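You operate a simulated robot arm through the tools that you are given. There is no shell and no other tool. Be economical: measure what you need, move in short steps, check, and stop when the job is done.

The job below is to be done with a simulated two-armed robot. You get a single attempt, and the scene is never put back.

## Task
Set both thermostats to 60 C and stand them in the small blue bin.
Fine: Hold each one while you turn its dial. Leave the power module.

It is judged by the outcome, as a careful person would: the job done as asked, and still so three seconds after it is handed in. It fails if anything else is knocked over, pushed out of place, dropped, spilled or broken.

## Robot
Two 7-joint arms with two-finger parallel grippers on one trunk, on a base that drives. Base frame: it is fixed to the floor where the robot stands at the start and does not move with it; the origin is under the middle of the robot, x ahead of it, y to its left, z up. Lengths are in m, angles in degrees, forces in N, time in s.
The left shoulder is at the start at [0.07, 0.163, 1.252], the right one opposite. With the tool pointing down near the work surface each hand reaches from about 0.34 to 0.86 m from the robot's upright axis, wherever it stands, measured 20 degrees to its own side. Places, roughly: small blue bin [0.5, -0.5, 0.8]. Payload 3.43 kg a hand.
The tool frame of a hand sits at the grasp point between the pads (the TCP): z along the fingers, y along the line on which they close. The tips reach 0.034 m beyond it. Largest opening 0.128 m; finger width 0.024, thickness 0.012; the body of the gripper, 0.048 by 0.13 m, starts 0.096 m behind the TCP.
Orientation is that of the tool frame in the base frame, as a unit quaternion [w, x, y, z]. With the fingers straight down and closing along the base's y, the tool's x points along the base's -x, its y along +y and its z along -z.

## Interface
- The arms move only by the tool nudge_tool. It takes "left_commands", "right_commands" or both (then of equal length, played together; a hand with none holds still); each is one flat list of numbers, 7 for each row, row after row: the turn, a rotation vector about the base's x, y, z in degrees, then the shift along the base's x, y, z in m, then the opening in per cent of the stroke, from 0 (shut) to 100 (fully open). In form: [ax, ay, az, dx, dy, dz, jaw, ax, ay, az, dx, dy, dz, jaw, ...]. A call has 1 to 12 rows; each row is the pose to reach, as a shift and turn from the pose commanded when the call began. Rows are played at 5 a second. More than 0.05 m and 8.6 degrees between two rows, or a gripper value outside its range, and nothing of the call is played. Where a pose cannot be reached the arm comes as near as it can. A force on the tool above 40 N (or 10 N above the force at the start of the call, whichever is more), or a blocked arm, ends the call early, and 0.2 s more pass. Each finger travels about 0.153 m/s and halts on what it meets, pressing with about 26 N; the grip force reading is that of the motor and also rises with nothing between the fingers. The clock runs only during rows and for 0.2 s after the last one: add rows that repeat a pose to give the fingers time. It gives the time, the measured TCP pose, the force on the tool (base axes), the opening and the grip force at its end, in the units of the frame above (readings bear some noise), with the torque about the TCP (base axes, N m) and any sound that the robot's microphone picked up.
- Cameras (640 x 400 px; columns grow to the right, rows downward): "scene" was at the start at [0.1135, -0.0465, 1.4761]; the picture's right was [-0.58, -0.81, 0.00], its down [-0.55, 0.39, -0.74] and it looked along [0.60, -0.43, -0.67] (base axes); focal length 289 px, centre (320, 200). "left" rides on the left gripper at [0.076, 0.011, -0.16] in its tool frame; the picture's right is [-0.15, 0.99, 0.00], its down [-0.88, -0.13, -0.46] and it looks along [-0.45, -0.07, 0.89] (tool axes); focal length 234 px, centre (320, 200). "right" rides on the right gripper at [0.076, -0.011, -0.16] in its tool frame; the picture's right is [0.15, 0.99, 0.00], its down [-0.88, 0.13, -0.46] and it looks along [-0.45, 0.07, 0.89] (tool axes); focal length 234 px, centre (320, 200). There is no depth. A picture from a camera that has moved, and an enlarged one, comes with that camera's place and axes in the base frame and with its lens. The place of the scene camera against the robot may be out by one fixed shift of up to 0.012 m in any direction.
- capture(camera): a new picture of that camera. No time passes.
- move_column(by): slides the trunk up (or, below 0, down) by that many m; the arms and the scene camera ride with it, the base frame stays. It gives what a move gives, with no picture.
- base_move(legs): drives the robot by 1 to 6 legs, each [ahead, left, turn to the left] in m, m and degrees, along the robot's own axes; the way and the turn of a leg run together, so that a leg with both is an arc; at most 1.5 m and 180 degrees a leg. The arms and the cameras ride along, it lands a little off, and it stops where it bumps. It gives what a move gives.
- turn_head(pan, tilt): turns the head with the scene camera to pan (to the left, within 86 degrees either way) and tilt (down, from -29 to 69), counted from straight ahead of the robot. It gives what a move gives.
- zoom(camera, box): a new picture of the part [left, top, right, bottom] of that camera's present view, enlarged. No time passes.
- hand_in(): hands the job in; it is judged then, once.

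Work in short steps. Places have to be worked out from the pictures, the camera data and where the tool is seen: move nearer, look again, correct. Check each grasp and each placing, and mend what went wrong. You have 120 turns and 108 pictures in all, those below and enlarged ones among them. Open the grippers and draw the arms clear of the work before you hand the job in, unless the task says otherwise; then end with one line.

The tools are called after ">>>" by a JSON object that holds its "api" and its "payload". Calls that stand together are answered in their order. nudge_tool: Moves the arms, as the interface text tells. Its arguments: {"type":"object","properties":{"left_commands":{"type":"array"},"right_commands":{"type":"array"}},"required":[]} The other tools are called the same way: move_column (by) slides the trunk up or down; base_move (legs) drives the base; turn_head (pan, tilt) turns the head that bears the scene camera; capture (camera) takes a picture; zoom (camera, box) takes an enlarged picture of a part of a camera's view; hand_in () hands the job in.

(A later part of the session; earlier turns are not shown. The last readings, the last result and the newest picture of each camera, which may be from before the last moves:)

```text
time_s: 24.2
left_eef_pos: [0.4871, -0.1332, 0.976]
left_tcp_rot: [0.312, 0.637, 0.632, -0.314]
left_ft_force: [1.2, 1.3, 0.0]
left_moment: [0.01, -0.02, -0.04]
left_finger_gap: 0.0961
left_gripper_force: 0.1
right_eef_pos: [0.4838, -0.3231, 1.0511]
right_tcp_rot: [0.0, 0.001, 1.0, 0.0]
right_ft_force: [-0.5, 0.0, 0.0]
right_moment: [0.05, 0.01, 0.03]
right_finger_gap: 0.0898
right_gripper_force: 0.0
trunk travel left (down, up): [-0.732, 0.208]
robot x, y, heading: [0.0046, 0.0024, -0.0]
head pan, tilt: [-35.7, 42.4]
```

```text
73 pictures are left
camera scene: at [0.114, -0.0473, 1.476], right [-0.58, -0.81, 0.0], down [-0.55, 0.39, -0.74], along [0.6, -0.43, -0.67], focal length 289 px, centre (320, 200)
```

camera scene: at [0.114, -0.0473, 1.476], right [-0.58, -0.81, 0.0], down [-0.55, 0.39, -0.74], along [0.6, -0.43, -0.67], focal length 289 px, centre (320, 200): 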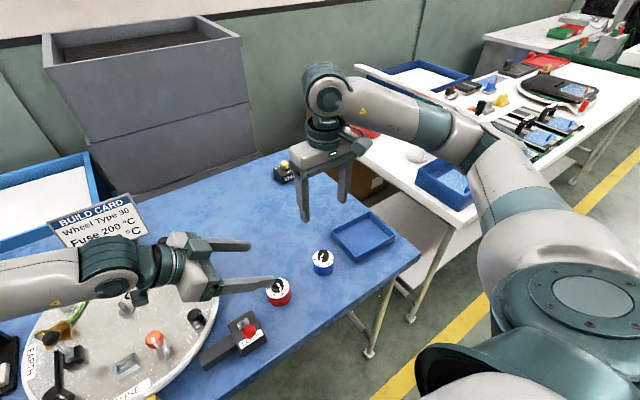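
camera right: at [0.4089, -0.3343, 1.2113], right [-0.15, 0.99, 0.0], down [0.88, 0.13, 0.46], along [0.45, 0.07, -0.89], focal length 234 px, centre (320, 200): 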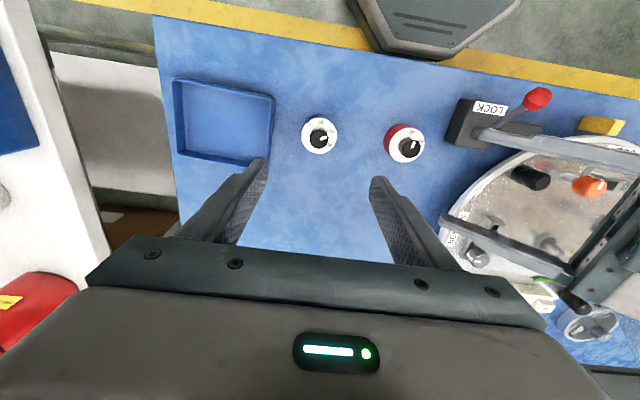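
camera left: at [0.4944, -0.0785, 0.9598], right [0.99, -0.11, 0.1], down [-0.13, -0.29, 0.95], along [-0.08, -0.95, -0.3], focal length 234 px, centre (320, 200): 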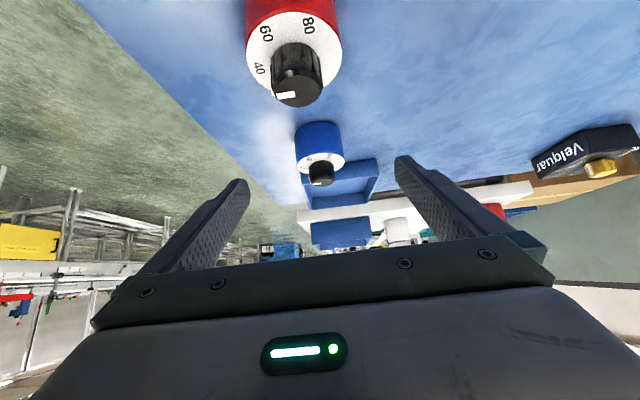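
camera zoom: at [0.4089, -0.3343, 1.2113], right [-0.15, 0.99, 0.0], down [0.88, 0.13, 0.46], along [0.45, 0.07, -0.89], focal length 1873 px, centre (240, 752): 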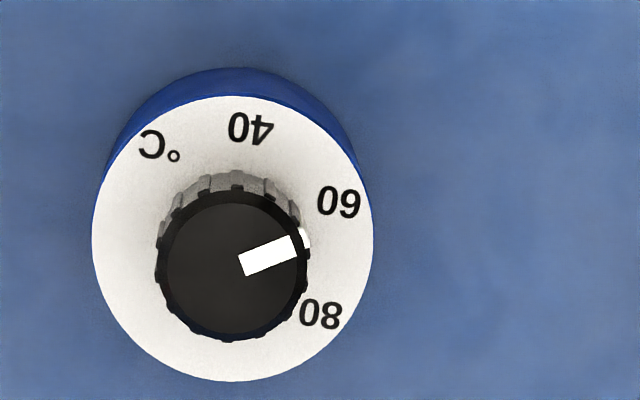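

The pointer reads 60 (about 2° short, under 1 °C). Next I'll yaw the right hand +90° so it closes along x, which suits the bin's clearance, and look.

>>> {"api": "nudge_tool", "payload": {"right_commands": [0, 0, 8.2, 0, 0, 0, 75, 0, 0, 16.4, 0, 0, 0, 75, 0, 0, 24.6, 0, 0, 0, 75, 0, 0, 32.8, 0, 0, 0, 75, 0, 0, 41, 0, 0, 0, 75, 0, 0, 49.2, 0, 0, 0, 75, 0, 0, 57.4, 0, 0, 0, 75, 0, 0, 65.6, 0, 0, 0, 75, 0, 0, 73.8, 0, 0, 0, 75, 0, 0, 82, 0, 0, 0, 75, 0, 0, 90, 0.002, -0.001, 0, 75, 0, 0, 90, 0.002, -0.001, 0, 75]}}

>>> {"api": "capture", "payload": {"camera": "right"}}

```text
time_s: 26.6
left_eef_pos: [0.4885, -0.1181, 0.9698]
left_tcp_rot: [0.309, 0.637, 0.634, -0.311]
left_ft_force: [-8.6, 30.3, 3.5]
left_moment: [-2.71, -0.84, 0.09]
left_finger_gap: 0.0961
left_gripper_force: 0.1
right_eef_pos: [0.4145, -0.0792, 1.0379]
right_tcp_rot: [-0.127, 0.731, -0.669, -0.047]
right_ft_force: [9.1, -28.6, -3.7]
right_moment: [0.71, 0.51, -1.98]
right_finger_gap: 0.0995
right_gripper_force: 2.9
right hand out of reach, approached as far as the arm can: row 7, 8, 9, 10, 11
trunk travel left (down, up): [-0.732, 0.208]
robot x, y, heading: [0.0003, 0.0013, -0.0]
head pan, tilt: [-35.7, 42.4]
stopped in row 11 (left hand): the force on the tool passed its limit (the readings are from after the stop); the commanded pose is now the measured one
```

```text
72 pictures are left
camera right: at [0.4173, -0.1902, 1.1759], right [-0.96, -0.21, -0.16], down [-0.26, 0.73, 0.63], along [-0.02, 0.65, -0.76], focal length 234 px, centre (320, 200)
```

right: 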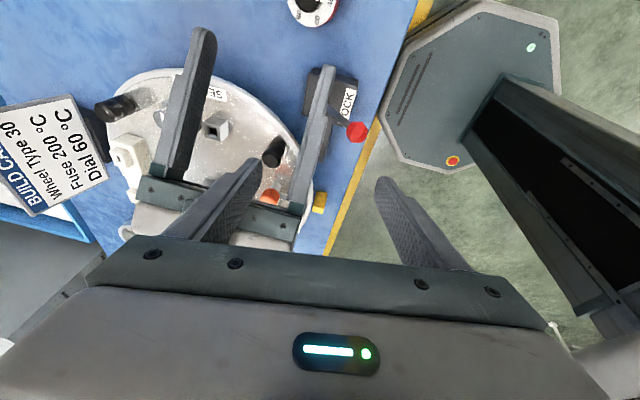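

Yaw +90 is out of reach. The right arm wandered and touched the left hand, but nothing else moved. I'll back the right hand off toward -y while unwinding the yaw.

>>> {"api": "nudge_tool", "payload": {"right_commands": [0, 0, 0, 0, -0.02, 0.01, 75, 0, 0, 0, 0, -0.06, 0.02, 75, 0, 0, 0, 0.01, -0.1, 0.03, 75, 0, 0, -6, 0.02, -0.14, 0.03, 75, 0, 0, -12, 0.03, -0.18, 0.03, 75, 0, 0, -20, 0.05, -0.22, 0.02, 75, 0, 0, -28, 0.07, -0.245, 0.02, 75, 0, 0, -28, 0.07, -0.245, 0.02, 75]}}

>>> {"api": "capture", "payload": {"scene": "scene", "camera": "scene"}}

```text
time_s: 28.4
left_eef_pos: [0.487, -0.1255, 0.9709]
left_tcp_rot: [0.307, 0.639, 0.634, -0.31]
left_ft_force: [-0.2, 0.2, 0.2]
left_moment: [-0.02, 0.0, -0.01]
left_finger_gap: 0.0961
left_gripper_force: 0.1
right_eef_pos: [0.4574, -0.2739, 1.0352]
right_tcp_rot: [0.141, -0.548, 0.824, 0.014]
right_ft_force: [-0.2, 0.9, 0.8]
right_moment: [-0.01, 0.02, 0.0]
right_finger_gap: 0.0959
right_gripper_force: 0.0
right hand out of reach, approached as far as the arm can: row 1, 2, 3, 4, 5, 6, 7, 8
trunk travel left (down, up): [-0.732, 0.208]
robot x, y, heading: [0.003, 0.0008, -0.1]
head pan, tilt: [-35.7, 42.4]
```

```text
71 pictures are left
camera scene: at [0.1131, -0.0449, 1.4762], right [-0.58, -0.81, 0.0], down [-0.55, 0.39, -0.74], along [0.6, -0.43, -0.67], focal length 289 px, centre (320, 200)
```

scene: 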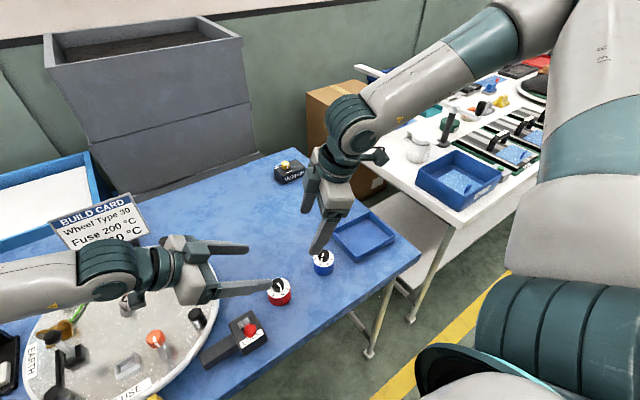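

I'll level the hand and unwind it fully back to yaw 0 above blue. Then I'll try the other yaw direction in steps.

>>> {"api": "nudge_tool", "payload": {"right_commands": [-0.2, 1.9, -7.4, 0.003, -0.005, 0.01, 75, -0.4, 3.8, -14.8, 0.006, -0.01, 0.02, 75, -0.6, 5.7, -22.3, 0.01, -0.016, 0.03, 75, -0.8, 7.6, -29.7, 0.015, -0.022, 0.04, 75, -0.9, 9.5, -37.1, 0.02, -0.03, 0.045, 75, -1.1, 11.5, -44.5, 0.024, -0.036, 0.045, 75, -1.3, 13.4, -52, 0.028, -0.042, 0.045, 75, -1.5, 15.3, -59.4, 0.028, -0.05, 0.045, 75, -1.7, 17.2, -66.8, 0.028, -0.05, 0.045, 75, -1.7, 17.2, -66.8, 0.028, -0.05, 0.045, 75]}}

```text
time_s: 30.6
left_eef_pos: [0.486, -0.126, 0.9704]
left_tcp_rot: [0.307, 0.639, 0.634, -0.309]
left_ft_force: [-0.4, 0.1, 0.1]
left_moment: [0.02, 0.03, 0.01]
left_finger_gap: 0.0958
left_gripper_force: 0.0
right_eef_pos: [0.4866, -0.3217, 1.0791]
right_tcp_rot: [0.0, 0.0, 1.0, 0.003]
right_ft_force: [0.7, -0.3, -0.8]
right_moment: [0.02, -0.02, 0.02]
right_finger_gap: 0.0961
right_gripper_force: 0.1
trunk travel left (down, up): [-0.732, 0.208]
robot x, y, heading: [0.0016, -0.0017, 0.3]
head pan, tilt: [-35.7, 42.4]
```

The right hand is level again. I'll try the negative yaw in a short first step of -48°.

>>> {"api": "nudge_tool", "payload": {"right_commands": [0, 0, -8, 0, 0, 0, 75, 0, 0, -16, 0, 0, 0, 75, 0, 0, -24, 0, 0, 0, 75, 0, 0, -32, 0, 0, 0, 75, 0, 0, -40, 0, 0, 0, 75, 0, 0, -48, 0, 0, 0, 75, 0, 0, -48, 0, 0, 0, 75]}}

```text
time_s: 32.2
left_eef_pos: [0.4863, -0.1259, 0.9715]
left_tcp_rot: [0.307, 0.639, 0.634, -0.309]
left_ft_force: [0.1, 0.4, -0.2]
left_moment: [0.01, 0.03, -0.01]
left_finger_gap: 0.0962
left_gripper_force: 0.0
right_eef_pos: [0.4874, -0.3229, 1.0795]
right_tcp_rot: [0.002, 0.406, 0.914, 0.002]
right_ft_force: [-0.1, 0.0, -0.4]
right_moment: [0.0, -0.01, 0.02]
right_finger_gap: 0.0959
right_gripper_force: 0.1
trunk travel left (down, up): [-0.732, 0.208]
robot x, y, heading: [0.0012, 0.001, 0.3]
head pan, tilt: [-35.7, 42.4]
```

That direction works. I'll continue to -90°.

>>> {"api": "nudge_tool", "payload": {"right_commands": [0, 0, -8, 0, 0, 0, 75, 0, 0, -16, 0, 0, 0, 75, 0, 0, -24, 0, 0, 0, 75, 0, 0, -32, 0, 0, 0, 75, 0, 0, -42, 0, 0, 0, 75, 0, 0, -42, 0, 0, 0, 75]}}

>>> {"api": "capture", "payload": {"camera": "right"}}

```text
refused: row 5 steps farther than a row can; nothing moved
```

```text
70 pictures are left
camera right: at [0.4269, -0.2731, 1.239], right [0.64, 0.77, 0.01], down [0.68, -0.57, 0.46], along [0.36, -0.29, -0.89], focal length 234 px, centre (320, 200)
```

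right: 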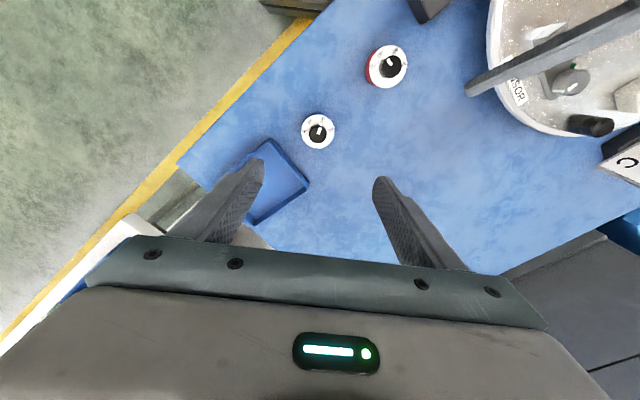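

One step was too large. I'll redo it with even steps.

>>> {"api": "nudge_tool", "payload": {"right_commands": [0, 0, -7, 0, 0, 0, 75, 0, 0, -14, 0, 0, 0, 75, 0, 0, -21, 0, 0, 0, 75, 0, 0, -28, 0, 0, 0, 75, 0, 0, -35, 0, 0, 0, 75, 0, 0, -42, 0, 0, 0, 75, 0, 0, -42, 0, 0, 0, 75]}}

>>> {"api": "capture", "payload": {"camera": "right"}}

```text
time_s: 33.8
left_eef_pos: [0.4868, -0.1269, 0.9703]
left_tcp_rot: [0.308, 0.638, 0.634, -0.309]
left_ft_force: [0.3, -0.1, -0.8]
left_moment: [0.0, -0.02, 0.01]
left_finger_gap: 0.0963
left_gripper_force: 0.0
right_eef_pos: [0.4856, -0.3217, 1.0798]
right_tcp_rot: [0.002, 0.707, 0.707, 0.002]
right_ft_force: [-0.2, 0.1, 0.4]
right_moment: [-0.04, 0.01, -0.01]
right_finger_gap: 0.0961
right_gripper_force: 0.0
trunk travel left (down, up): [-0.732, 0.208]
robot x, y, heading: [-0.0007, 0.0029, -0.2]
head pan, tilt: [-35.7, 42.4]
```

```text
69 pictures are left
camera right: at [0.4745, -0.2448, 1.2392], right [0.99, 0.15, 0.01], down [0.13, -0.88, 0.46], along [0.07, -0.45, -0.89], focal length 234 px, centre (320, 200)
```

right: 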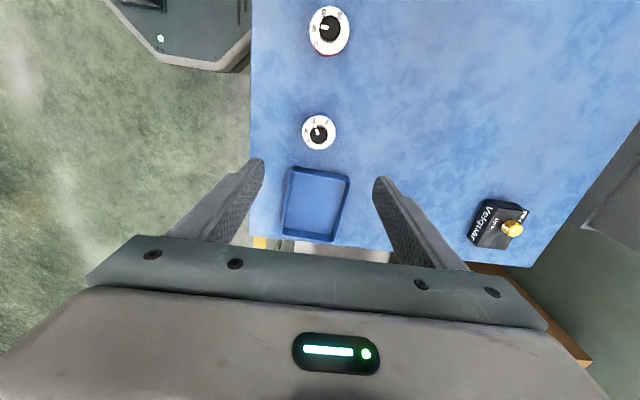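

Yaw -90 was reached. I'll descend to just above blue with the fingers open and check centring.

>>> {"api": "nudge_tool", "payload": {"right_commands": [0, 0, 0, 0, 0, -0.04, 75, 0, 0, 0, 0, 0, -0.08, 75, 0, 0, 0, 0, 0, -0.12, 75, 0, 0, 0, 0, 0, -0.15, 75, 0, 0, 0, 0, 0, -0.15, 75]}}

>>> {"api": "capture", "payload": {"camera": "right"}}

```text
time_s: 35.0
left_eef_pos: [0.4867, -0.1264, 0.971]
left_tcp_rot: [0.307, 0.639, 0.634, -0.309]
left_ft_force: [-0.3, 0.2, -0.9]
left_moment: [0.02, -0.01, 0.0]
left_finger_gap: 0.0961
left_gripper_force: 0.0
right_eef_pos: [0.4865, -0.3215, 0.9303]
right_tcp_rot: [0.004, 0.706, 0.708, 0.001]
right_ft_force: [-0.1, -0.4, 0.2]
right_moment: [-0.02, 0.02, 0.03]
right_finger_gap: 0.0962
right_gripper_force: 0.1
trunk travel left (down, up): [-0.732, 0.208]
robot x, y, heading: [0.0008, -0.0026, 0.1]
head pan, tilt: [-35.7, 42.4]
```

```text
68 pictures are left
camera right: at [0.4746, -0.2457, 1.0883], right [0.99, 0.15, 0.01], down [0.13, -0.88, 0.46], along [0.07, -0.45, -0.89], focal length 234 px, centre (320, 200)
```

right: 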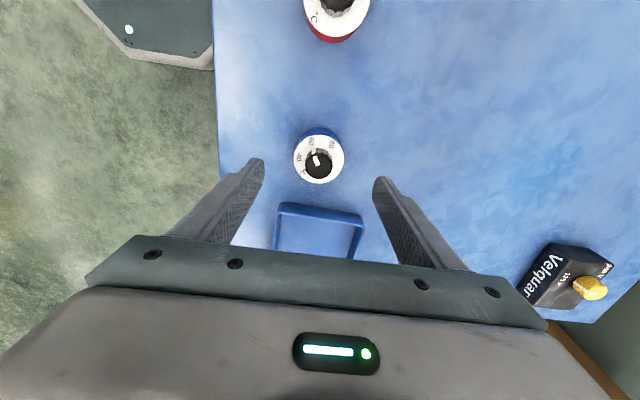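

It is centred to within 2 mm. I'll descend straight onto the body, close, and lift slightly.

>>> {"api": "nudge_tool", "payload": {"right_commands": [0, 0, 0, -0.001, 0, -0.03, 75, 0, 0, 0, -0.001, 0, -0.06, 75, 0, 0, 0, -0.001, 0, -0.085, 75, 0, 0, 0, -0.001, 0, -0.085, 55, 0, 0, 0, -0.001, 0, -0.085, 35, 0, 0, 0, -0.001, 0, -0.085, 30, 0, 0, 0, -0.001, 0, -0.085, 30, 0, 0, 0, -0.001, 0, -0.06, 30, 0, 0, 0, -0.001, 0, -0.03, 30, 0, 0, 0, -0.001, 0, -0.03, 30]}}

>>> {"api": "capture", "payload": {"camera": "right"}}

>>> {"api": "capture", "payload": {"camera": "scene"}}

```text
time_s: 37.2
left_eef_pos: [0.4871, -0.1259, 0.9692]
left_tcp_rot: [0.306, 0.639, 0.634, -0.31]
left_ft_force: [0.4, 0.4, 0.2]
left_moment: [-0.04, 0.02, 0.02]
left_finger_gap: 0.0961
left_gripper_force: 0.0
right_eef_pos: [0.4861, -0.3226, 0.9017]
right_tcp_rot: [0.003, 0.706, 0.708, 0.001]
right_ft_force: [-0.1, -0.9, -0.2]
right_moment: [0.01, 0.02, 0.0]
right_finger_gap: 0.0543
right_gripper_force: 26.1
trunk travel left (down, up): [-0.732, 0.208]
robot x, y, heading: [-0.0003, 0.0017, 0.0]
head pan, tilt: [-35.7, 42.4]
```

```text
67 pictures are left
camera right: at [0.4743, -0.2458, 1.0606], right [0.99, 0.15, 0.01], down [0.13, -0.88, 0.46], along [0.07, -0.45, -0.89], focal length 234 px, centre (320, 200)
```

right: 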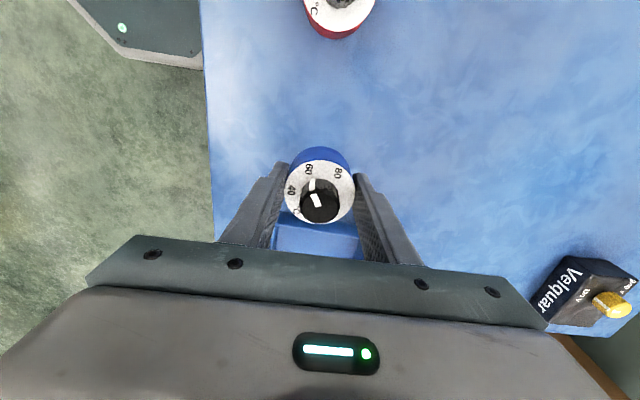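

```text
66 pictures are left
camera scene: at [0.1138, -0.0469, 1.476], right [-0.58, -0.81, 0.0], down [-0.55, 0.39, -0.74], along [0.6, -0.43, -0.67], focal length 289 px, centre (320, 200)
```

scene: 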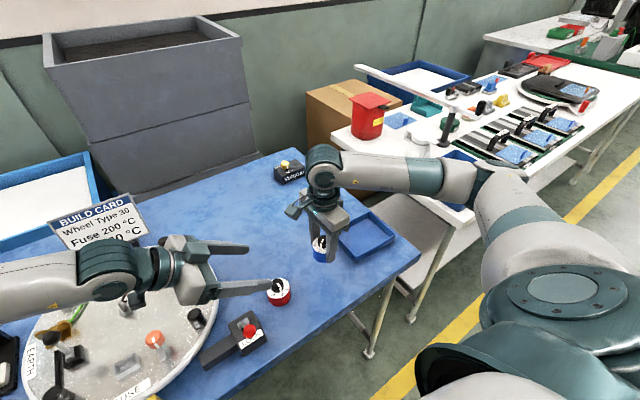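

Blue is held and lifted. I'll carry it toward the bin with a little extra height and measure the bin on the way.

>>> {"api": "nudge_tool", "payload": {"right_commands": [0, 0, 0, 0, 0, 0.03, 30, 0, 0, 0, 0.004, -0.04, 0.03, 30, 0, 0, 0, 0.008, -0.08, 0.03, 30, 0, 0, 0, 0.011, -0.12, 0.03, 30, 0, 0, 0, 0.011, -0.12, 0.03, 30]}}

>>> {"api": "capture", "payload": {"camera": "right"}}

>>> {"api": "zoom", "payload": {"camera": "scene", "box": [280, 170, 440, 290]}}

```text
time_s: 38.4
left_eef_pos: [0.488, -0.126, 0.9704]
left_tcp_rot: [0.308, 0.638, 0.635, -0.309]
left_ft_force: [-0.3, -0.1, 0.2]
left_moment: [0.0, 0.01, 0.0]
left_finger_gap: 0.0963
left_gripper_force: 0.0
right_eef_pos: [0.4975, -0.4405, 0.9282]
right_tcp_rot: [0.002, 0.707, 0.708, 0.001]
right_ft_force: [0.0, 0.0, -1.0]
right_moment: [-0.02, -0.01, -0.03]
right_finger_gap: 0.0546
right_gripper_force: 25.8
trunk travel left (down, up): [-0.732, 0.208]
robot x, y, heading: [-0.001, 0.0005, -0.1]
head pan, tilt: [-35.7, 42.4]
```

```text
65 pictures are left
camera right: at [0.4858, -0.3646, 1.0875], right [0.99, 0.15, 0.0], down [0.13, -0.88, 0.46], along [0.07, -0.45, -0.89], focal length 234 px, centre (320, 200)
```

right: 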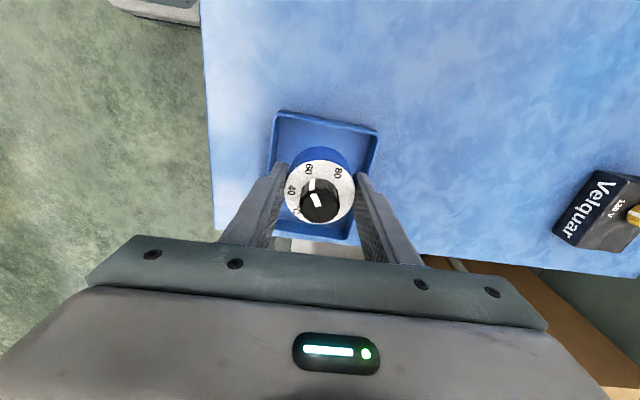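

```text
3.33 times, centred on (360, 230) of scene
camera zoom: at [0.1139, -0.0465, 1.476], right [-0.58, -0.81, 0.0], down [-0.55, 0.39, -0.74], along [0.6, -0.43, -0.67], focal length 963 px, centre (187, 100)
```

zoom: 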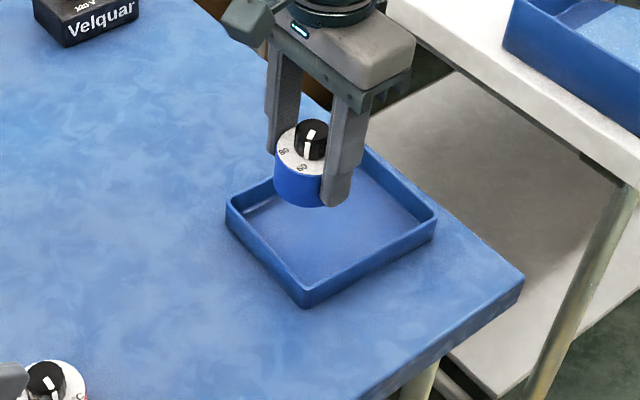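

The bin's inner area is about x 0.448 to 0.551 and y -0.549 to -0.406. I'll put blue at (0.4995, -0.510), starting by moving over that spot.

>>> {"api": "nudge_tool", "payload": {"right_commands": [0, 0, 0, 0.002, -0.035, 0, 30, 0, 0, 0, 0.002, -0.07, 0, 30, 0, 0, 0, 0.002, -0.07, -0.025, 30, 0, 0, 0, 0.002, -0.07, -0.05, 30, 0, 0, 0, 0.002, -0.07, -0.05, 30]}}

>>> {"api": "capture", "payload": {"camera": "right"}}

>>> {"api": "zoom", "payload": {"camera": "scene", "box": [300, 190, 420, 280]}}

```text
time_s: 39.6
left_eef_pos: [0.4878, -0.1255, 0.9698]
left_tcp_rot: [0.307, 0.638, 0.635, -0.309]
left_ft_force: [0.4, 0.0, 0.9]
left_moment: [0.01, 0.01, 0.0]
left_finger_gap: 0.0961
left_gripper_force: 0.1
right_eef_pos: [0.4991, -0.5119, 0.8779]
right_tcp_rot: [0.003, 0.706, 0.708, 0.0]
right_ft_force: [-0.4, -0.7, -2.0]
right_moment: [0.0, 0.03, 0.0]
right_finger_gap: 0.0544
right_gripper_force: 26.0
trunk travel left (down, up): [-0.732, 0.208]
robot x, y, heading: [0.0018, 0.0016, 0.0]
head pan, tilt: [-35.7, 42.4]
```

```text
63 pictures are left
camera right: at [0.4869, -0.4357, 1.0375], right [0.99, 0.15, 0.01], down [0.13, -0.88, 0.46], along [0.07, -0.45, -0.89], focal length 234 px, centre (320, 200)
```

right: 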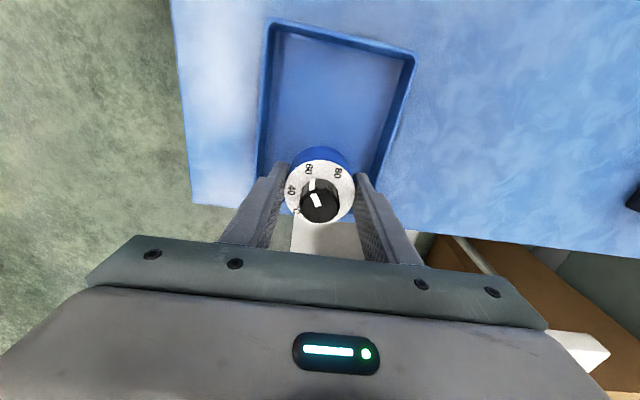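

```text
4.44 times, centred on (360, 235) of scene
camera zoom: at [0.1135, -0.0464, 1.4761], right [-0.58, -0.81, 0.0], down [-0.55, 0.39, -0.74], along [0.6, -0.43, -0.67], focal length 1284 px, centre (142, 44)
```

zoom: 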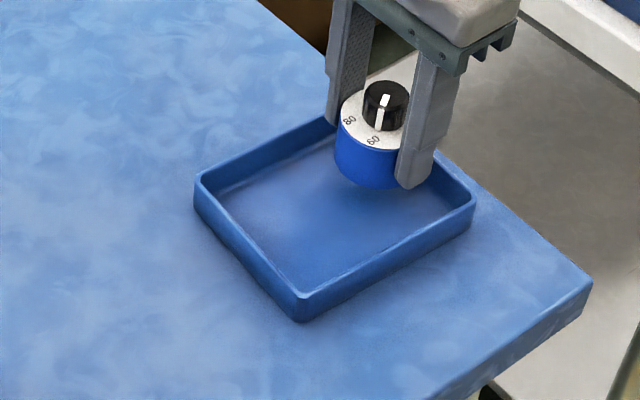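

The clearances look good. I'll lower blue, watching the force, to about floor level (TCP ≈ 0.85).

>>> {"api": "nudge_tool", "payload": {"right_commands": [0, 0, 0, 0.001, 0.003, 0, 30, 0, 0, 0, 0.001, 0.003, -0.015, 30, 0, 0, 0, 0.001, 0.003, -0.022, 30, 0, 0, 0, 0.001, 0.003, -0.026, 30, 0, 0, 0, 0.001, 0.003, -0.028, 30, 0, 0, 0, 0.001, 0.003, -0.028, 30]}}

>>> {"api": "zoom", "payload": {"camera": "scene", "box": [300, 190, 420, 280]}}

```text
time_s: 41.0
left_eef_pos: [0.4871, -0.1253, 0.9703]
left_tcp_rot: [0.308, 0.638, 0.634, -0.31]
left_ft_force: [0.4, -0.5, -0.1]
left_moment: [0.0, 0.01, -0.02]
left_finger_gap: 0.0958
left_gripper_force: 0.0
right_eef_pos: [0.4989, -0.5089, 0.8518]
right_tcp_rot: [0.002, 0.706, 0.708, 0.001]
right_ft_force: [-0.3, 0.0, -1.1]
right_moment: [0.02, -0.02, 0.04]
right_finger_gap: 0.0544
right_gripper_force: 26.0
trunk travel left (down, up): [-0.732, 0.208]
robot x, y, heading: [-0.0006, -0.0036, -0.1]
head pan, tilt: [-35.7, 42.4]
```

```text
4.44 times, centred on (360, 235) of scene
camera zoom: at [0.1136, -0.0467, 1.4761], right [-0.58, -0.81, 0.0], down [-0.55, 0.39, -0.74], along [0.6, -0.43, -0.67], focal length 1284 px, centre (142, 44)
```

zoom: 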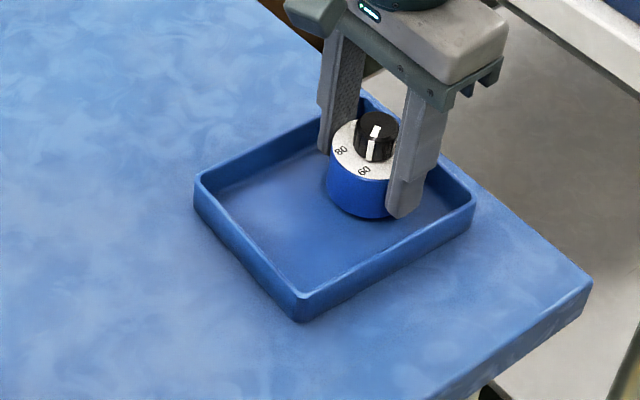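

Not touching yet. I'll ease down in 1 mm steps until the force rises.

>>> {"api": "nudge_tool", "payload": {"right_commands": [0, 0, 0, 0, 0, -0.001, 30, 0, 0, 0, 0, 0, -0.002, 30, 0, 0, 0, 0, 0, -0.003, 30, 0, 0, 0, 0, 0, -0.004, 30, 0, 0, 0, 0, 0, -0.004, 30]}}

```text
time_s: 42.2
left_eef_pos: [0.4876, -0.1267, 0.9708]
left_tcp_rot: [0.307, 0.639, 0.634, -0.309]
left_ft_force: [0.3, 0.1, 0.1]
left_moment: [0.0, -0.02, 0.0]
left_finger_gap: 0.0959
left_gripper_force: 0.0
right_eef_pos: [0.4995, -0.5098, 0.8487]
right_tcp_rot: [0.003, 0.706, 0.708, 0.002]
right_ft_force: [-1.3, -1.4, 7.7]
right_moment: [-0.08, 0.22, -0.03]
right_finger_gap: 0.0545
right_gripper_force: 26.1
trunk travel left (down, up): [-0.732, 0.208]
robot x, y, heading: [-0.0015, -0.0028, 0.0]
head pan, tilt: [-35.7, 42.4]
```

7.7 N means it is on the floor of the bin. I'll open only enough to clear, then rise.

>>> {"api": "nudge_tool", "payload": {"right_commands": [0, 0, 0, 0, 0, 0, 47, 0, 0, 0, 0, 0, 0, 52, 0, 0, 0, 0, 0, 0, 52, 0, 0, 0, 0, 0, 0.03, 52, 0, 0, 0, 0, 0, 0.06, 52, 0, 0, 0, 0, 0, 0.1, 55, 0, 0, 0, 0, 0.03, 0.14, 60, 0, 0, 0, 0, 0.06, 0.18, 70, 0, 0, 0, 0, 0.06, 0.18, 75]}}

>>> {"api": "capture", "payload": {"camera": "right"}}

>>> {"api": "zoom", "payload": {"camera": "scene", "box": [300, 190, 420, 280]}}

>>> {"api": "zoom", "payload": {"camera": "scene", "box": [230, 250, 310, 310]}}

```text
time_s: 44.2
left_eef_pos: [0.4859, -0.1271, 0.9702]
left_tcp_rot: [0.308, 0.638, 0.635, -0.309]
left_ft_force: [-0.3, 0.3, 0.2]
left_moment: [-0.02, 0.0, -0.04]
left_finger_gap: 0.0962
left_gripper_force: 0.0
right_eef_pos: [0.498, -0.4493, 1.0312]
right_tcp_rot: [0.002, 0.706, 0.708, 0.001]
right_ft_force: [0.4, 0.2, 0.5]
right_moment: [-0.01, -0.01, 0.0]
right_finger_gap: 0.096
right_gripper_force: 0.0
trunk travel left (down, up): [-0.732, 0.208]
robot x, y, heading: [0.0012, -0.0043, 0.1]
head pan, tilt: [-35.7, 42.4]
```

```text
60 pictures are left
camera right: at [0.4856, -0.3728, 1.1895], right [0.99, 0.15, 0.01], down [0.13, -0.88, 0.46], along [0.07, -0.45, -0.89], focal length 234 px, centre (320, 200)
```

right: 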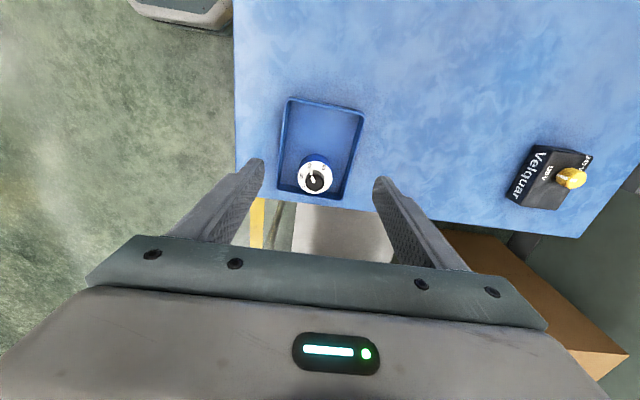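

```text
4.44 times, centred on (360, 235) of scene
camera zoom: at [0.113, -0.0476, 1.4761], right [-0.58, -0.81, 0.0], down [-0.55, 0.39, -0.74], along [0.6, -0.43, -0.67], focal length 1284 px, centre (142, 44)
```

zoom: 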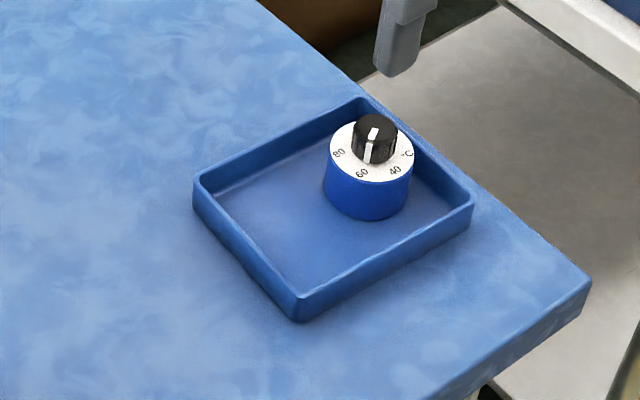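

```text
6.67 times, centred on (270, 280) of scene
camera zoom: at [0.113, -0.0476, 1.4761], right [-0.58, -0.81, 0.0], down [-0.55, 0.39, -0.74], along [0.6, -0.43, -0.67], focal length 1926 px, centre (653, -333)
```

zoom: 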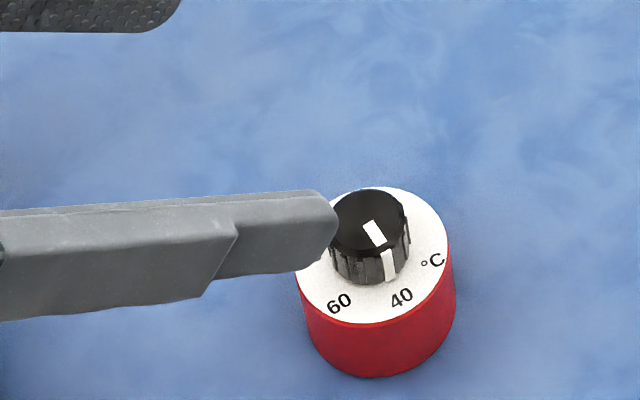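

Blue stands in the bin with its dial toward 60. Next I'll move red to the spot where blue was. To make room I'll back the left hand off and bring the right hand over red at height.

>>> {"api": "nudge_tool", "payload": {"left_commands": [3, 0, 0, 0, 0.03, 0.03, 75, 6, 0, 0, 0, 0.06, 0.06, 75, 9, 0, 0, 0, 0.09, 0.09, 75, 12, 0, 0, 0, 0.11, 0.1, 75, 12, 0, 0, 0, 0.11, 0.1, 75]}}

>>> {"api": "nudge_tool", "payload": {"right_commands": [0, 0, 0, 0, 0.04, 0, 75, 0, 0, 0, -0.004, 0.08, 0, 75, 0, 0, 0, -0.008, 0.12, 0, 75, 0, 0, 0, -0.012, 0.16, 0, 75, 0, 0, 0, -0.018, 0.2, 0, 75, 0, 0, 0, -0.018, 0.24, 0, 75, 0, 0, 0, -0.018, 0.267, 0, 75, 0, 0, 0, -0.018, 0.267, 0, 75]}}

>>> {"api": "capture", "payload": {"camera": "right"}}

>>> {"api": "capture", "payload": {"camera": "scene"}}

```text
time_s: 45.4
left_eef_pos: [0.4888, -0.0187, 1.0706]
left_tcp_rot: [0.237, 0.668, 0.663, -0.241]
left_ft_force: [0.5, -1.0, -0.9]
left_moment: [0.0, 0.0, -0.01]
left_finger_gap: 0.0959
left_gripper_force: 0.1
right_eef_pos: [0.4998, -0.4508, 1.0286]
right_tcp_rot: [0.002, 0.706, 0.708, 0.002]
right_ft_force: [0.7, -0.9, -0.8]
right_moment: [0.03, 0.01, 0.01]
right_finger_gap: 0.0959
right_gripper_force: 0.1
trunk travel left (down, up): [-0.732, 0.208]
robot x, y, heading: [-0.0012, 0.0013, 0.0]
head pan, tilt: [-35.7, 42.4]
```

```text
time_s: 47.2
left_eef_pos: [0.4872, -0.0172, 1.0721]
left_tcp_rot: [0.238, 0.667, 0.663, -0.241]
left_ft_force: [0.6, -0.4, -0.2]
left_moment: [0.02, 0.04, 0.01]
left_finger_gap: 0.0958
left_gripper_force: 0.1
right_eef_pos: [0.4803, -0.1798, 1.0312]
right_tcp_rot: [0.002, 0.707, 0.708, 0.002]
right_ft_force: [-0.7, -0.9, 0.5]
right_moment: [0.04, -0.01, 0.0]
right_finger_gap: 0.0958
right_gripper_force: 0.0
trunk travel left (down, up): [-0.732, 0.208]
robot x, y, heading: [0.001, -0.0014, -0.2]
head pan, tilt: [-35.7, 42.4]
```

```text
57 pictures are left
camera right: at [0.4682, -0.1038, 1.1896], right [0.99, 0.15, 0.01], down [0.13, -0.88, 0.46], along [0.07, -0.45, -0.89], focal length 234 px, centre (320, 200)
```

right: 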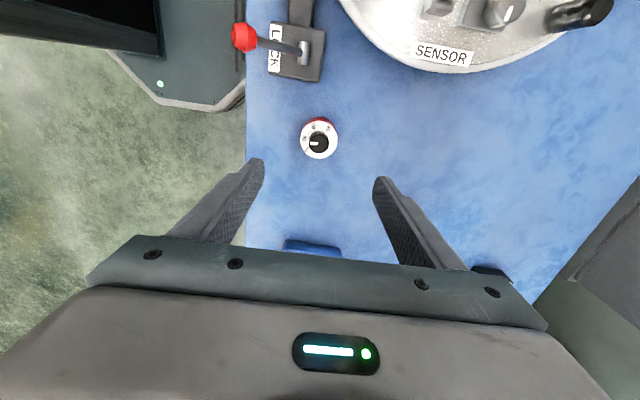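

```text
56 pictures are left
camera scene: at [0.1131, -0.0474, 1.4761], right [-0.58, -0.81, 0.0], down [-0.55, 0.39, -0.74], along [0.6, -0.43, -0.67], focal length 289 px, centre (320, 200)
```

scene: 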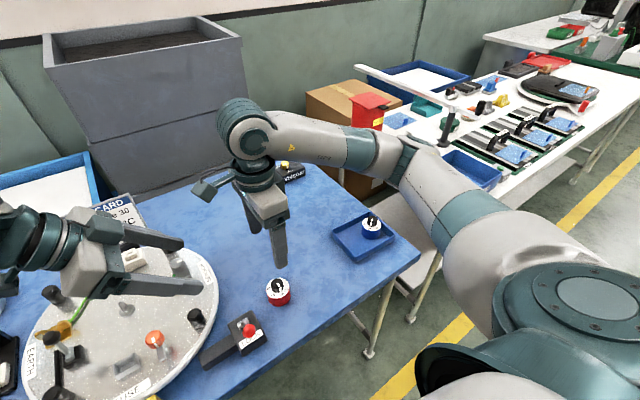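

Red is at (0.478, -0.180) and the lever is well clear. I'll descend, grip red's body, and lift.

>>> {"api": "nudge_tool", "payload": {"right_commands": [0, 0, 0, -0.002, 0, -0.04, 75, 0, 0, 0, -0.002, 0, -0.08, 75, 0, 0, 0, -0.002, 0, -0.12, 75, 0, 0, 0, -0.002, 0, -0.155, 75, 0, 0, 0, -0.002, 0, -0.185, 75, 0, 0, 0, -0.002, 0, -0.185, 75, 0, 0, 0, -0.002, 0, -0.185, 50, 0, 0, 0, -0.002, 0, -0.185, 32, 0, 0, 0, -0.002, 0, -0.185, 30, 0, 0, 0, -0.002, 0, -0.185, 30, 0, 0, 0, -0.002, 0, -0.155, 30, 0, 0, 0, -0.002, 0, -0.155, 30]}}

>>> {"api": "capture", "payload": {"camera": "right"}}

```text
time_s: 49.8
left_eef_pos: [0.4889, -0.0167, 1.0706]
left_tcp_rot: [0.239, 0.666, 0.664, -0.24]
left_ft_force: [0.4, -0.3, -0.5]
left_moment: [-0.01, -0.03, 0.01]
left_finger_gap: 0.0959
left_gripper_force: 0.1
right_eef_pos: [0.4794, -0.1809, 0.8755]
right_tcp_rot: [0.003, 0.706, 0.708, 0.001]
right_ft_force: [0.0, 0.2, -1.0]
right_moment: [0.01, 0.01, -0.02]
right_finger_gap: 0.0543
right_gripper_force: 26.4
trunk travel left (down, up): [-0.732, 0.208]
robot x, y, heading: [0.0035, -0.001, -0.1]
head pan, tilt: [-35.7, 42.4]
```

```text
55 pictures are left
camera right: at [0.468, -0.1046, 1.0343], right [0.99, 0.15, 0.01], down [0.13, -0.88, 0.46], along [0.07, -0.45, -0.89], focal length 234 px, centre (320, 200)
```

right: 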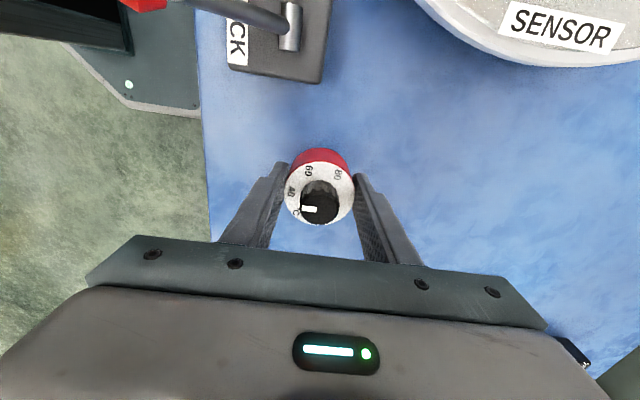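

Red is held. I'll carry it to blue's old spot and set it down.

>>> {"api": "nudge_tool", "payload": {"right_commands": [0, 0, 0, 0.002, -0.035, 0, 30, 0, 0, 0, 0.004, -0.07, 0, 30, 0, 0, 0, 0.006, -0.105, 0, 30, 0, 0, 0, 0.007, -0.141, 0, 30, 0, 0, 0, 0.007, -0.141, -0.015, 30, 0, 0, 0, 0.007, -0.141, -0.026, 30, 0, 0, 0, 0.007, -0.141, -0.0295, 30, 0, 0, 0, 0.007, -0.141, -0.0295, 30]}}

```text
time_s: 51.6
left_eef_pos: [0.488, -0.0172, 1.0711]
left_tcp_rot: [0.239, 0.667, 0.663, -0.241]
left_ft_force: [0.8, -0.1, 0.2]
left_moment: [0.0, -0.01, 0.0]
left_finger_gap: 0.0961
left_gripper_force: 0.1
right_eef_pos: [0.4863, -0.3224, 0.8447]
right_tcp_rot: [0.003, 0.706, 0.709, 0.001]
right_ft_force: [-1.0, -0.3, 4.0]
right_moment: [-0.08, 0.15, 0.0]
right_finger_gap: 0.0543
right_gripper_force: 25.9
trunk travel left (down, up): [-0.732, 0.208]
robot x, y, heading: [-0.0034, -0.0006, -0.1]
head pan, tilt: [-35.7, 42.4]
```

It is on the table. I'll release, lift to about 1.05, and start unwinding the yaw.

>>> {"api": "nudge_tool", "payload": {"right_commands": [0, 0, 0, 0, 0, 0, 50, 0, 0, 0, 0, 0, 0, 70, 0, 0, 0, 0, 0, 0.04, 70, 0, 0, 0, 0, 0, 0.08, 70, 0, 0, 0, 0, 0, 0.12, 70, 0, 0, 0, 0, 0, 0.16, 70, 0, 0, 8, 0, 0, 0.2, 70, 0, 0, 16, 0, 0, 0.206, 70, 0, 0, 24, 0, 0, 0.206, 70, 0, 0, 32, 0, 0, 0.206, 70, 0, 0, 40, 0, 0, 0.206, 70, 0, 0, 48, 0, 0, 0.206, 70]}}

>>> {"api": "nudge_tool", "payload": {"right_commands": [0, 0, 8, 0, 0, 0, 70, 0, 0, 16, 0, 0, 0, 70, 0, 0, 24, 0, 0, 0, 70, 0, 0, 32, 0, 0, 0, 70, 0, 0, 40, 0, 0, 0, 70, 0, 0, 42, 0, 0, 0, 70, 0, 0, 42, 0, 0, 0, 70]}}

>>> {"api": "capture", "payload": {"camera": "right"}}

>>> {"api": "zoom", "payload": {"camera": "right", "box": [290, 106, 370, 156]}}

```text
time_s: 54.2
left_eef_pos: [0.4884, -0.0176, 1.0708]
left_tcp_rot: [0.239, 0.667, 0.663, -0.241]
left_ft_force: [0.1, 0.0, -0.2]
left_moment: [-0.03, 0.03, -0.01]
left_finger_gap: 0.0959
left_gripper_force: 0.0
right_eef_pos: [0.4855, -0.3229, 1.0483]
right_tcp_rot: [0.001, 0.356, 0.935, 0.003]
right_ft_force: [0.2, -0.2, -0.1]
right_moment: [0.01, 0.0, -0.01]
right_finger_gap: 0.0894
right_gripper_force: 0.1
trunk travel left (down, up): [-0.732, 0.208]
robot x, y, heading: [0.0006, 0.0007, 0.1]
head pan, tilt: [-35.7, 42.4]
```

```text
time_s: 55.8
left_eef_pos: [0.489, -0.0179, 1.0707]
left_tcp_rot: [0.239, 0.667, 0.663, -0.241]
left_ft_force: [-1.0, -0.2, -0.3]
left_moment: [0.01, 0.03, 0.02]
left_finger_gap: 0.096
left_gripper_force: 0.1
right_eef_pos: [0.4857, -0.3238, 1.0488]
right_tcp_rot: [0.001, -0.002, 1.0, 0.003]
right_ft_force: [0.1, -0.1, 0.1]
right_moment: [0.01, 0.02, 0.01]
right_finger_gap: 0.0895
right_gripper_force: 0.1
trunk travel left (down, up): [-0.732, 0.208]
robot x, y, heading: [-0.0007, -0.0028, -0.1]
head pan, tilt: [-35.7, 42.4]
```

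```text
54 pictures are left
camera right: at [0.4106, -0.3348, 1.2082], right [-0.15, 0.99, 0.01], down [0.88, 0.13, 0.46], along [0.45, 0.07, -0.89], focal length 234 px, centre (320, 200)
```

right: 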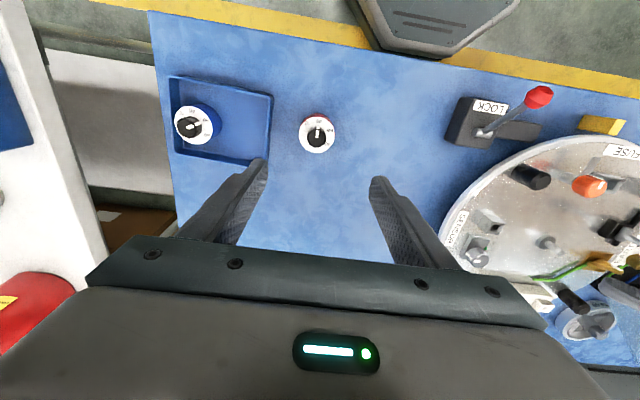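

```text
8.00 times, centred on (330, 131) of right
camera zoom: at [0.4106, -0.3348, 1.2082], right [-0.15, 0.99, 0.01], down [0.88, 0.13, 0.46], along [0.45, 0.07, -0.89], focal length 1873 px, centre (240, 752)
```

zoom: 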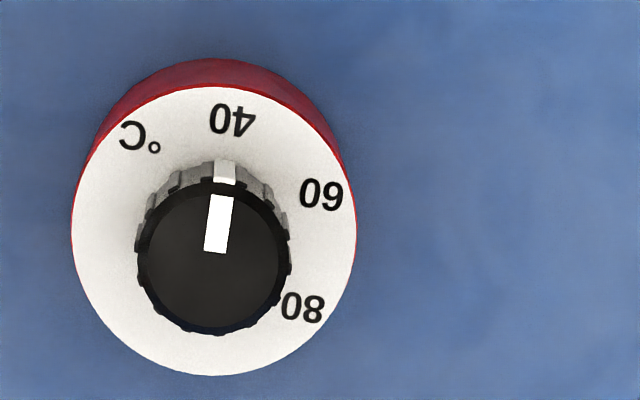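

Red's pointer is exactly on 40 as well. I'll repeat the procedure and bring the left hand back in to straddle red, reversing its earlier path.

>>> {"api": "nudge_tool", "payload": {"left_commands": [-3, 0, 0, 0, -0.03, -0.03, 75, -6, 0, 0, 0, -0.06, -0.06, 75, -9, 0, 0, 0, -0.09, -0.09, 75, -12, 0, 0, 0, -0.11, -0.1, 75, -12, 0, 0, 0, -0.11, -0.1, 75]}}

>>> {"api": "nudge_tool", "payload": {"left_commands": [0, 0, 0, -0.001, -0.03, -0.023, 75, 0, 0, 0, -0.001, -0.06, -0.046, 75, 0, 0, 0, -0.001, -0.09, -0.069, 75, 0, 0, 0, -0.001, -0.12, -0.092, 75, 0, 0, 0, -0.001, -0.15, -0.115, 75, 0, 0, 0, -0.001, -0.185, -0.134, 75, 0, 0, 0, -0.001, -0.185, -0.134, 75]}}

>>> {"api": "zoom", "payload": {"camera": "right", "box": [296, 90, 416, 190]}}

```text
time_s: 57.0
left_eef_pos: [0.4873, -0.1253, 0.9708]
left_tcp_rot: [0.307, 0.639, 0.635, -0.308]
left_ft_force: [-0.9, -0.1, -0.2]
left_moment: [0.03, -0.01, 0.05]
left_finger_gap: 0.096
left_gripper_force: 0.0
right_eef_pos: [0.4854, -0.3228, 1.0489]
right_tcp_rot: [0.0, -0.001, 1.0, 0.003]
right_ft_force: [0.3, -0.2, 0.3]
right_moment: [0.0, -0.02, 0.02]
right_finger_gap: 0.0896
right_gripper_force: 0.2
trunk travel left (down, up): [-0.732, 0.208]
robot x, y, heading: [0.0004, -0.0032, 0.1]
head pan, tilt: [-35.7, 42.4]
```

```text
time_s: 58.6
left_eef_pos: [0.4868, -0.3119, 0.8368]
left_tcp_rot: [0.309, 0.638, 0.634, -0.31]
left_ft_force: [-0.4, -0.5, 0.3]
left_moment: [-0.02, 0.05, -0.05]
left_finger_gap: 0.0962
left_gripper_force: 0.0
right_eef_pos: [0.4863, -0.322, 1.0498]
right_tcp_rot: [0.001, -0.002, 1.0, 0.002]
right_ft_force: [0.0, 0.7, -0.1]
right_moment: [-0.03, -0.01, 0.02]
right_finger_gap: 0.0897
right_gripper_force: 0.0
trunk travel left (down, up): [-0.732, 0.208]
robot x, y, heading: [0.0008, 0.0009, -0.1]
head pan, tilt: [-35.7, 42.4]
```

```text
4.00 times, centred on (356, 140) of right
camera zoom: at [0.4106, -0.3338, 1.2085], right [-0.15, 0.99, 0.0], down [0.88, 0.13, 0.46], along [0.45, 0.07, -0.89], focal length 937 px, centre (176, 440)
```

zoom: 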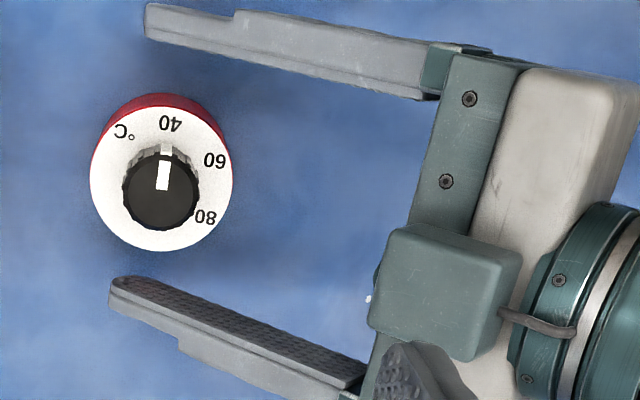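

The centring matches the earlier good grip. I'll close the left hand on red while the right hand pre-turns +20° and descends to the checking height.

>>> {"api": "nudge_tool", "payload": {"left_commands": [0, 0, 0, 0, 0, 0, 60, 0, 0, 0, 0, 0, 0, 40, 0, 0, 0, 0, 0, 0, 22, 0, 0, 0, 0, 0, 0, 20, 0, 0, 0, 0, 0, 0, 20, 0, 0, 0, 0, 0, 0, 20], "right_commands": [-0.35, 0, 7, 0, 0, 0, 60, -0.35, 0, 14, 0, -0.001, -0.02, 50, -0.35, 0, 20, 0, -0.001, -0.06, 40, -0.35, 0, 20, 0, -0.001, -0.1, 39, -0.35, 0, 20, 0, -0.001, -0.14, 39, -0.35, 0, 20, 0, -0.001, -0.14, 39]}}

>>> {"api": "zoom", "payload": {"camera": "right", "box": [240, 100, 400, 200]}}

```text
time_s: 60.0
left_eef_pos: [0.4864, -0.3126, 0.8359]
left_tcp_rot: [0.307, 0.639, 0.634, -0.309]
left_ft_force: [-1.0, 0.4, -0.4]
left_moment: [-0.02, 0.02, -0.04]
left_finger_gap: 0.0542
left_gripper_force: 25.4
right_eef_pos: [0.4862, -0.3235, 0.9112]
right_tcp_rot: [0.002, -0.176, 0.984, 0.0]
right_ft_force: [0.1, 0.2, 0.3]
right_moment: [-0.04, 0.0, 0.0]
right_finger_gap: 0.0498
right_gripper_force: 0.0
trunk travel left (down, up): [-0.732, 0.208]
robot x, y, heading: [-0.0014, 0.0004, 0.3]
head pan, tilt: [-35.7, 42.4]
```

```text
4.00 times, centred on (320, 150) of right
camera zoom: at [0.4188, -0.3594, 1.0697], right [-0.48, 0.88, 0.0], down [0.78, 0.43, 0.46], along [0.4, 0.22, -0.89], focal length 937 px, centre (320, 400)
```

zoom: 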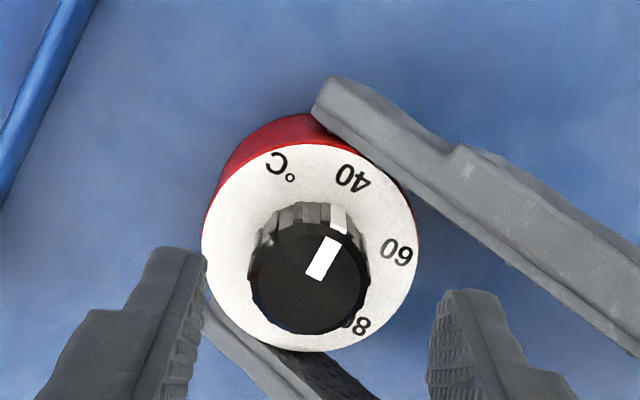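

The view is nearly identical to blue's at this stage. I'll apply the same offsets, descend to TCP z ≈ 0.879, and check.

>>> {"api": "nudge_tool", "payload": {"right_commands": [0, 0, 0, -0.0015, -0.0025, -0.01, 39, 0, 0, 0, -0.0015, -0.0025, -0.022, 39, 0, 0, 0, -0.0015, -0.0025, -0.032, 39, 0, 0, 0, -0.0015, -0.0025, -0.032, 39]}}

>>> {"api": "zoom", "payload": {"camera": "right", "box": [240, 100, 400, 200]}}

```text
time_s: 61.0
left_eef_pos: [0.487, -0.3116, 0.8372]
left_tcp_rot: [0.308, 0.638, 0.634, -0.309]
left_ft_force: [0.0, 0.0, 0.1]
left_moment: [-0.01, -0.02, 0.0]
left_finger_gap: 0.0545
left_gripper_force: 26.2
right_eef_pos: [0.4839, -0.3262, 0.8768]
right_tcp_rot: [0.001, -0.175, 0.985, 0.0]
right_ft_force: [0.6, -0.3, 0.3]
right_moment: [-0.02, -0.01, -0.02]
right_finger_gap: 0.05
right_gripper_force: 0.1
trunk travel left (down, up): [-0.732, 0.208]
robot x, y, heading: [-0.001, -0.0009, 0.3]
head pan, tilt: [-35.7, 42.4]
```

```text
4.00 times, centred on (320, 150) of right
camera zoom: at [0.4175, -0.3623, 1.0368], right [-0.48, 0.88, 0.0], down [0.78, 0.43, 0.46], along [0.4, 0.22, -0.89], focal length 937 px, centre (320, 400)
```

zoom: 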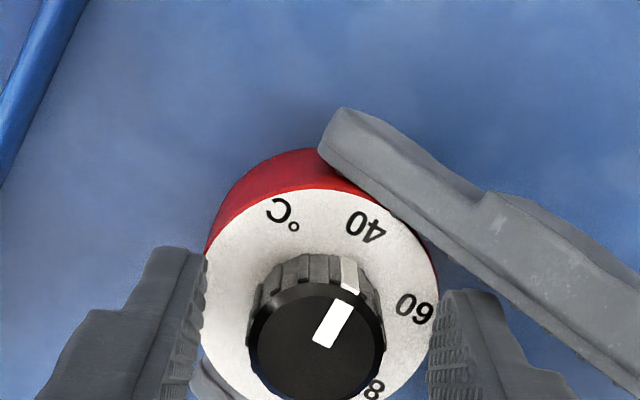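

It is well centred. I'll close on the knob and turn 40° clockwise.

>>> {"api": "nudge_tool", "payload": {"right_commands": [0, 0, 0, 0.001, 0.0005, 0, 30, 0, 0, 0, 0.001, 0.0005, 0, 15, 0, 0, 0, 0.001, 0.0005, 0, 15, 0, 0, 0, 0.001, 0.0005, 0, 15, 0, 0, -5, 0.001, 0.0005, 0, 15, 0, 0, -12, 0.001, 0.0005, 0, 15, 0, 0, -19, 0.001, 0.0005, 0, 15, 0, 0, -26, 0.001, 0.0005, 0, 15, 0, 0, -33, 0.001, 0.0005, 0, 15, 0, 0, -40, 0.001, 0.0005, 0, 15, 0, 0, -40, 0.001, 0.0005, 0, 15]}}

>>> {"api": "nudge_tool", "payload": {"right_commands": [0, 0, 0, 0, 0, 0, 30, 0, 0, 0, 0, 0, 0, 39, 0, 0, 0, 0, 0, 0.03, 39, 0, 0, 8, 0, 0, 0.03, 39, 0, 0, 16, 0, 0, 0.03, 39, 0, 0, 24, 0, 0, 0.03, 39, 0, 0, 31, 0, 0, 0.03, 39, 0, 0, 31, 0, 0, 0.03, 39]}}

>>> {"api": "zoom", "payload": {"camera": "right", "box": [240, 100, 400, 200]}}

```text
time_s: 63.4
left_eef_pos: [0.4867, -0.3106, 0.8368]
left_tcp_rot: [0.308, 0.638, 0.634, -0.309]
left_ft_force: [0.7, 1.9, -1.3]
left_moment: [0.26, -0.07, -0.01]
left_finger_gap: 0.0545
left_gripper_force: 25.7
right_eef_pos: [0.4858, -0.3256, 0.8777]
right_tcp_rot: [0.002, 0.173, 0.985, 0.0]
right_ft_force: [-0.4, -1.1, 3.1]
right_moment: [-0.32, 0.09, 0.0]
right_finger_gap: 0.0267
right_gripper_force: 25.6
trunk travel left (down, up): [-0.732, 0.208]
robot x, y, heading: [0.0009, -0.0016, -0.0]
head pan, tilt: [-35.7, 42.4]
```

```text
time_s: 65.2
left_eef_pos: [0.4866, -0.3112, 0.8371]
left_tcp_rot: [0.307, 0.638, 0.634, -0.309]
left_ft_force: [0.8, 0.1, -0.2]
left_moment: [0.02, 0.03, -0.01]
left_finger_gap: 0.0542
left_gripper_force: 25.6
right_eef_pos: [0.486, -0.3267, 0.907]
right_tcp_rot: [0.001, -0.099, 0.995, 0.0]
right_ft_force: [0.1, -0.2, -0.3]
right_moment: [0.0, -0.02, 0.05]
right_finger_gap: 0.0496
right_gripper_force: 0.2
trunk travel left (down, up): [-0.732, 0.208]
robot x, y, heading: [0.0018, 0.0026, -0.1]
head pan, tilt: [-35.7, 42.4]
```

```text
4.00 times, centred on (320, 150) of right
camera zoom: at [0.4144, -0.3516, 1.0664], right [-0.34, 0.94, 0.0], down [0.84, 0.3, 0.46], along [0.43, 0.15, -0.89], focal length 937 px, centre (320, 400)
```

zoom: 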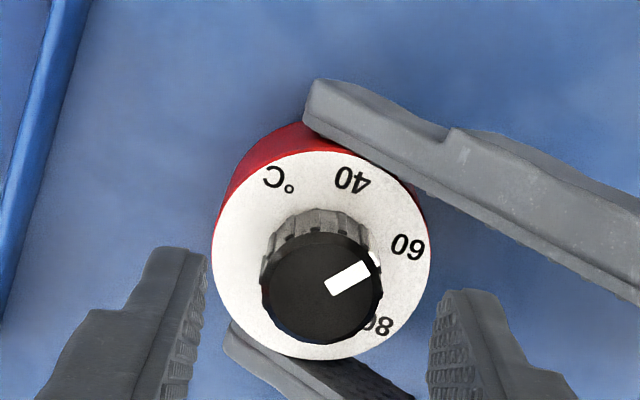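

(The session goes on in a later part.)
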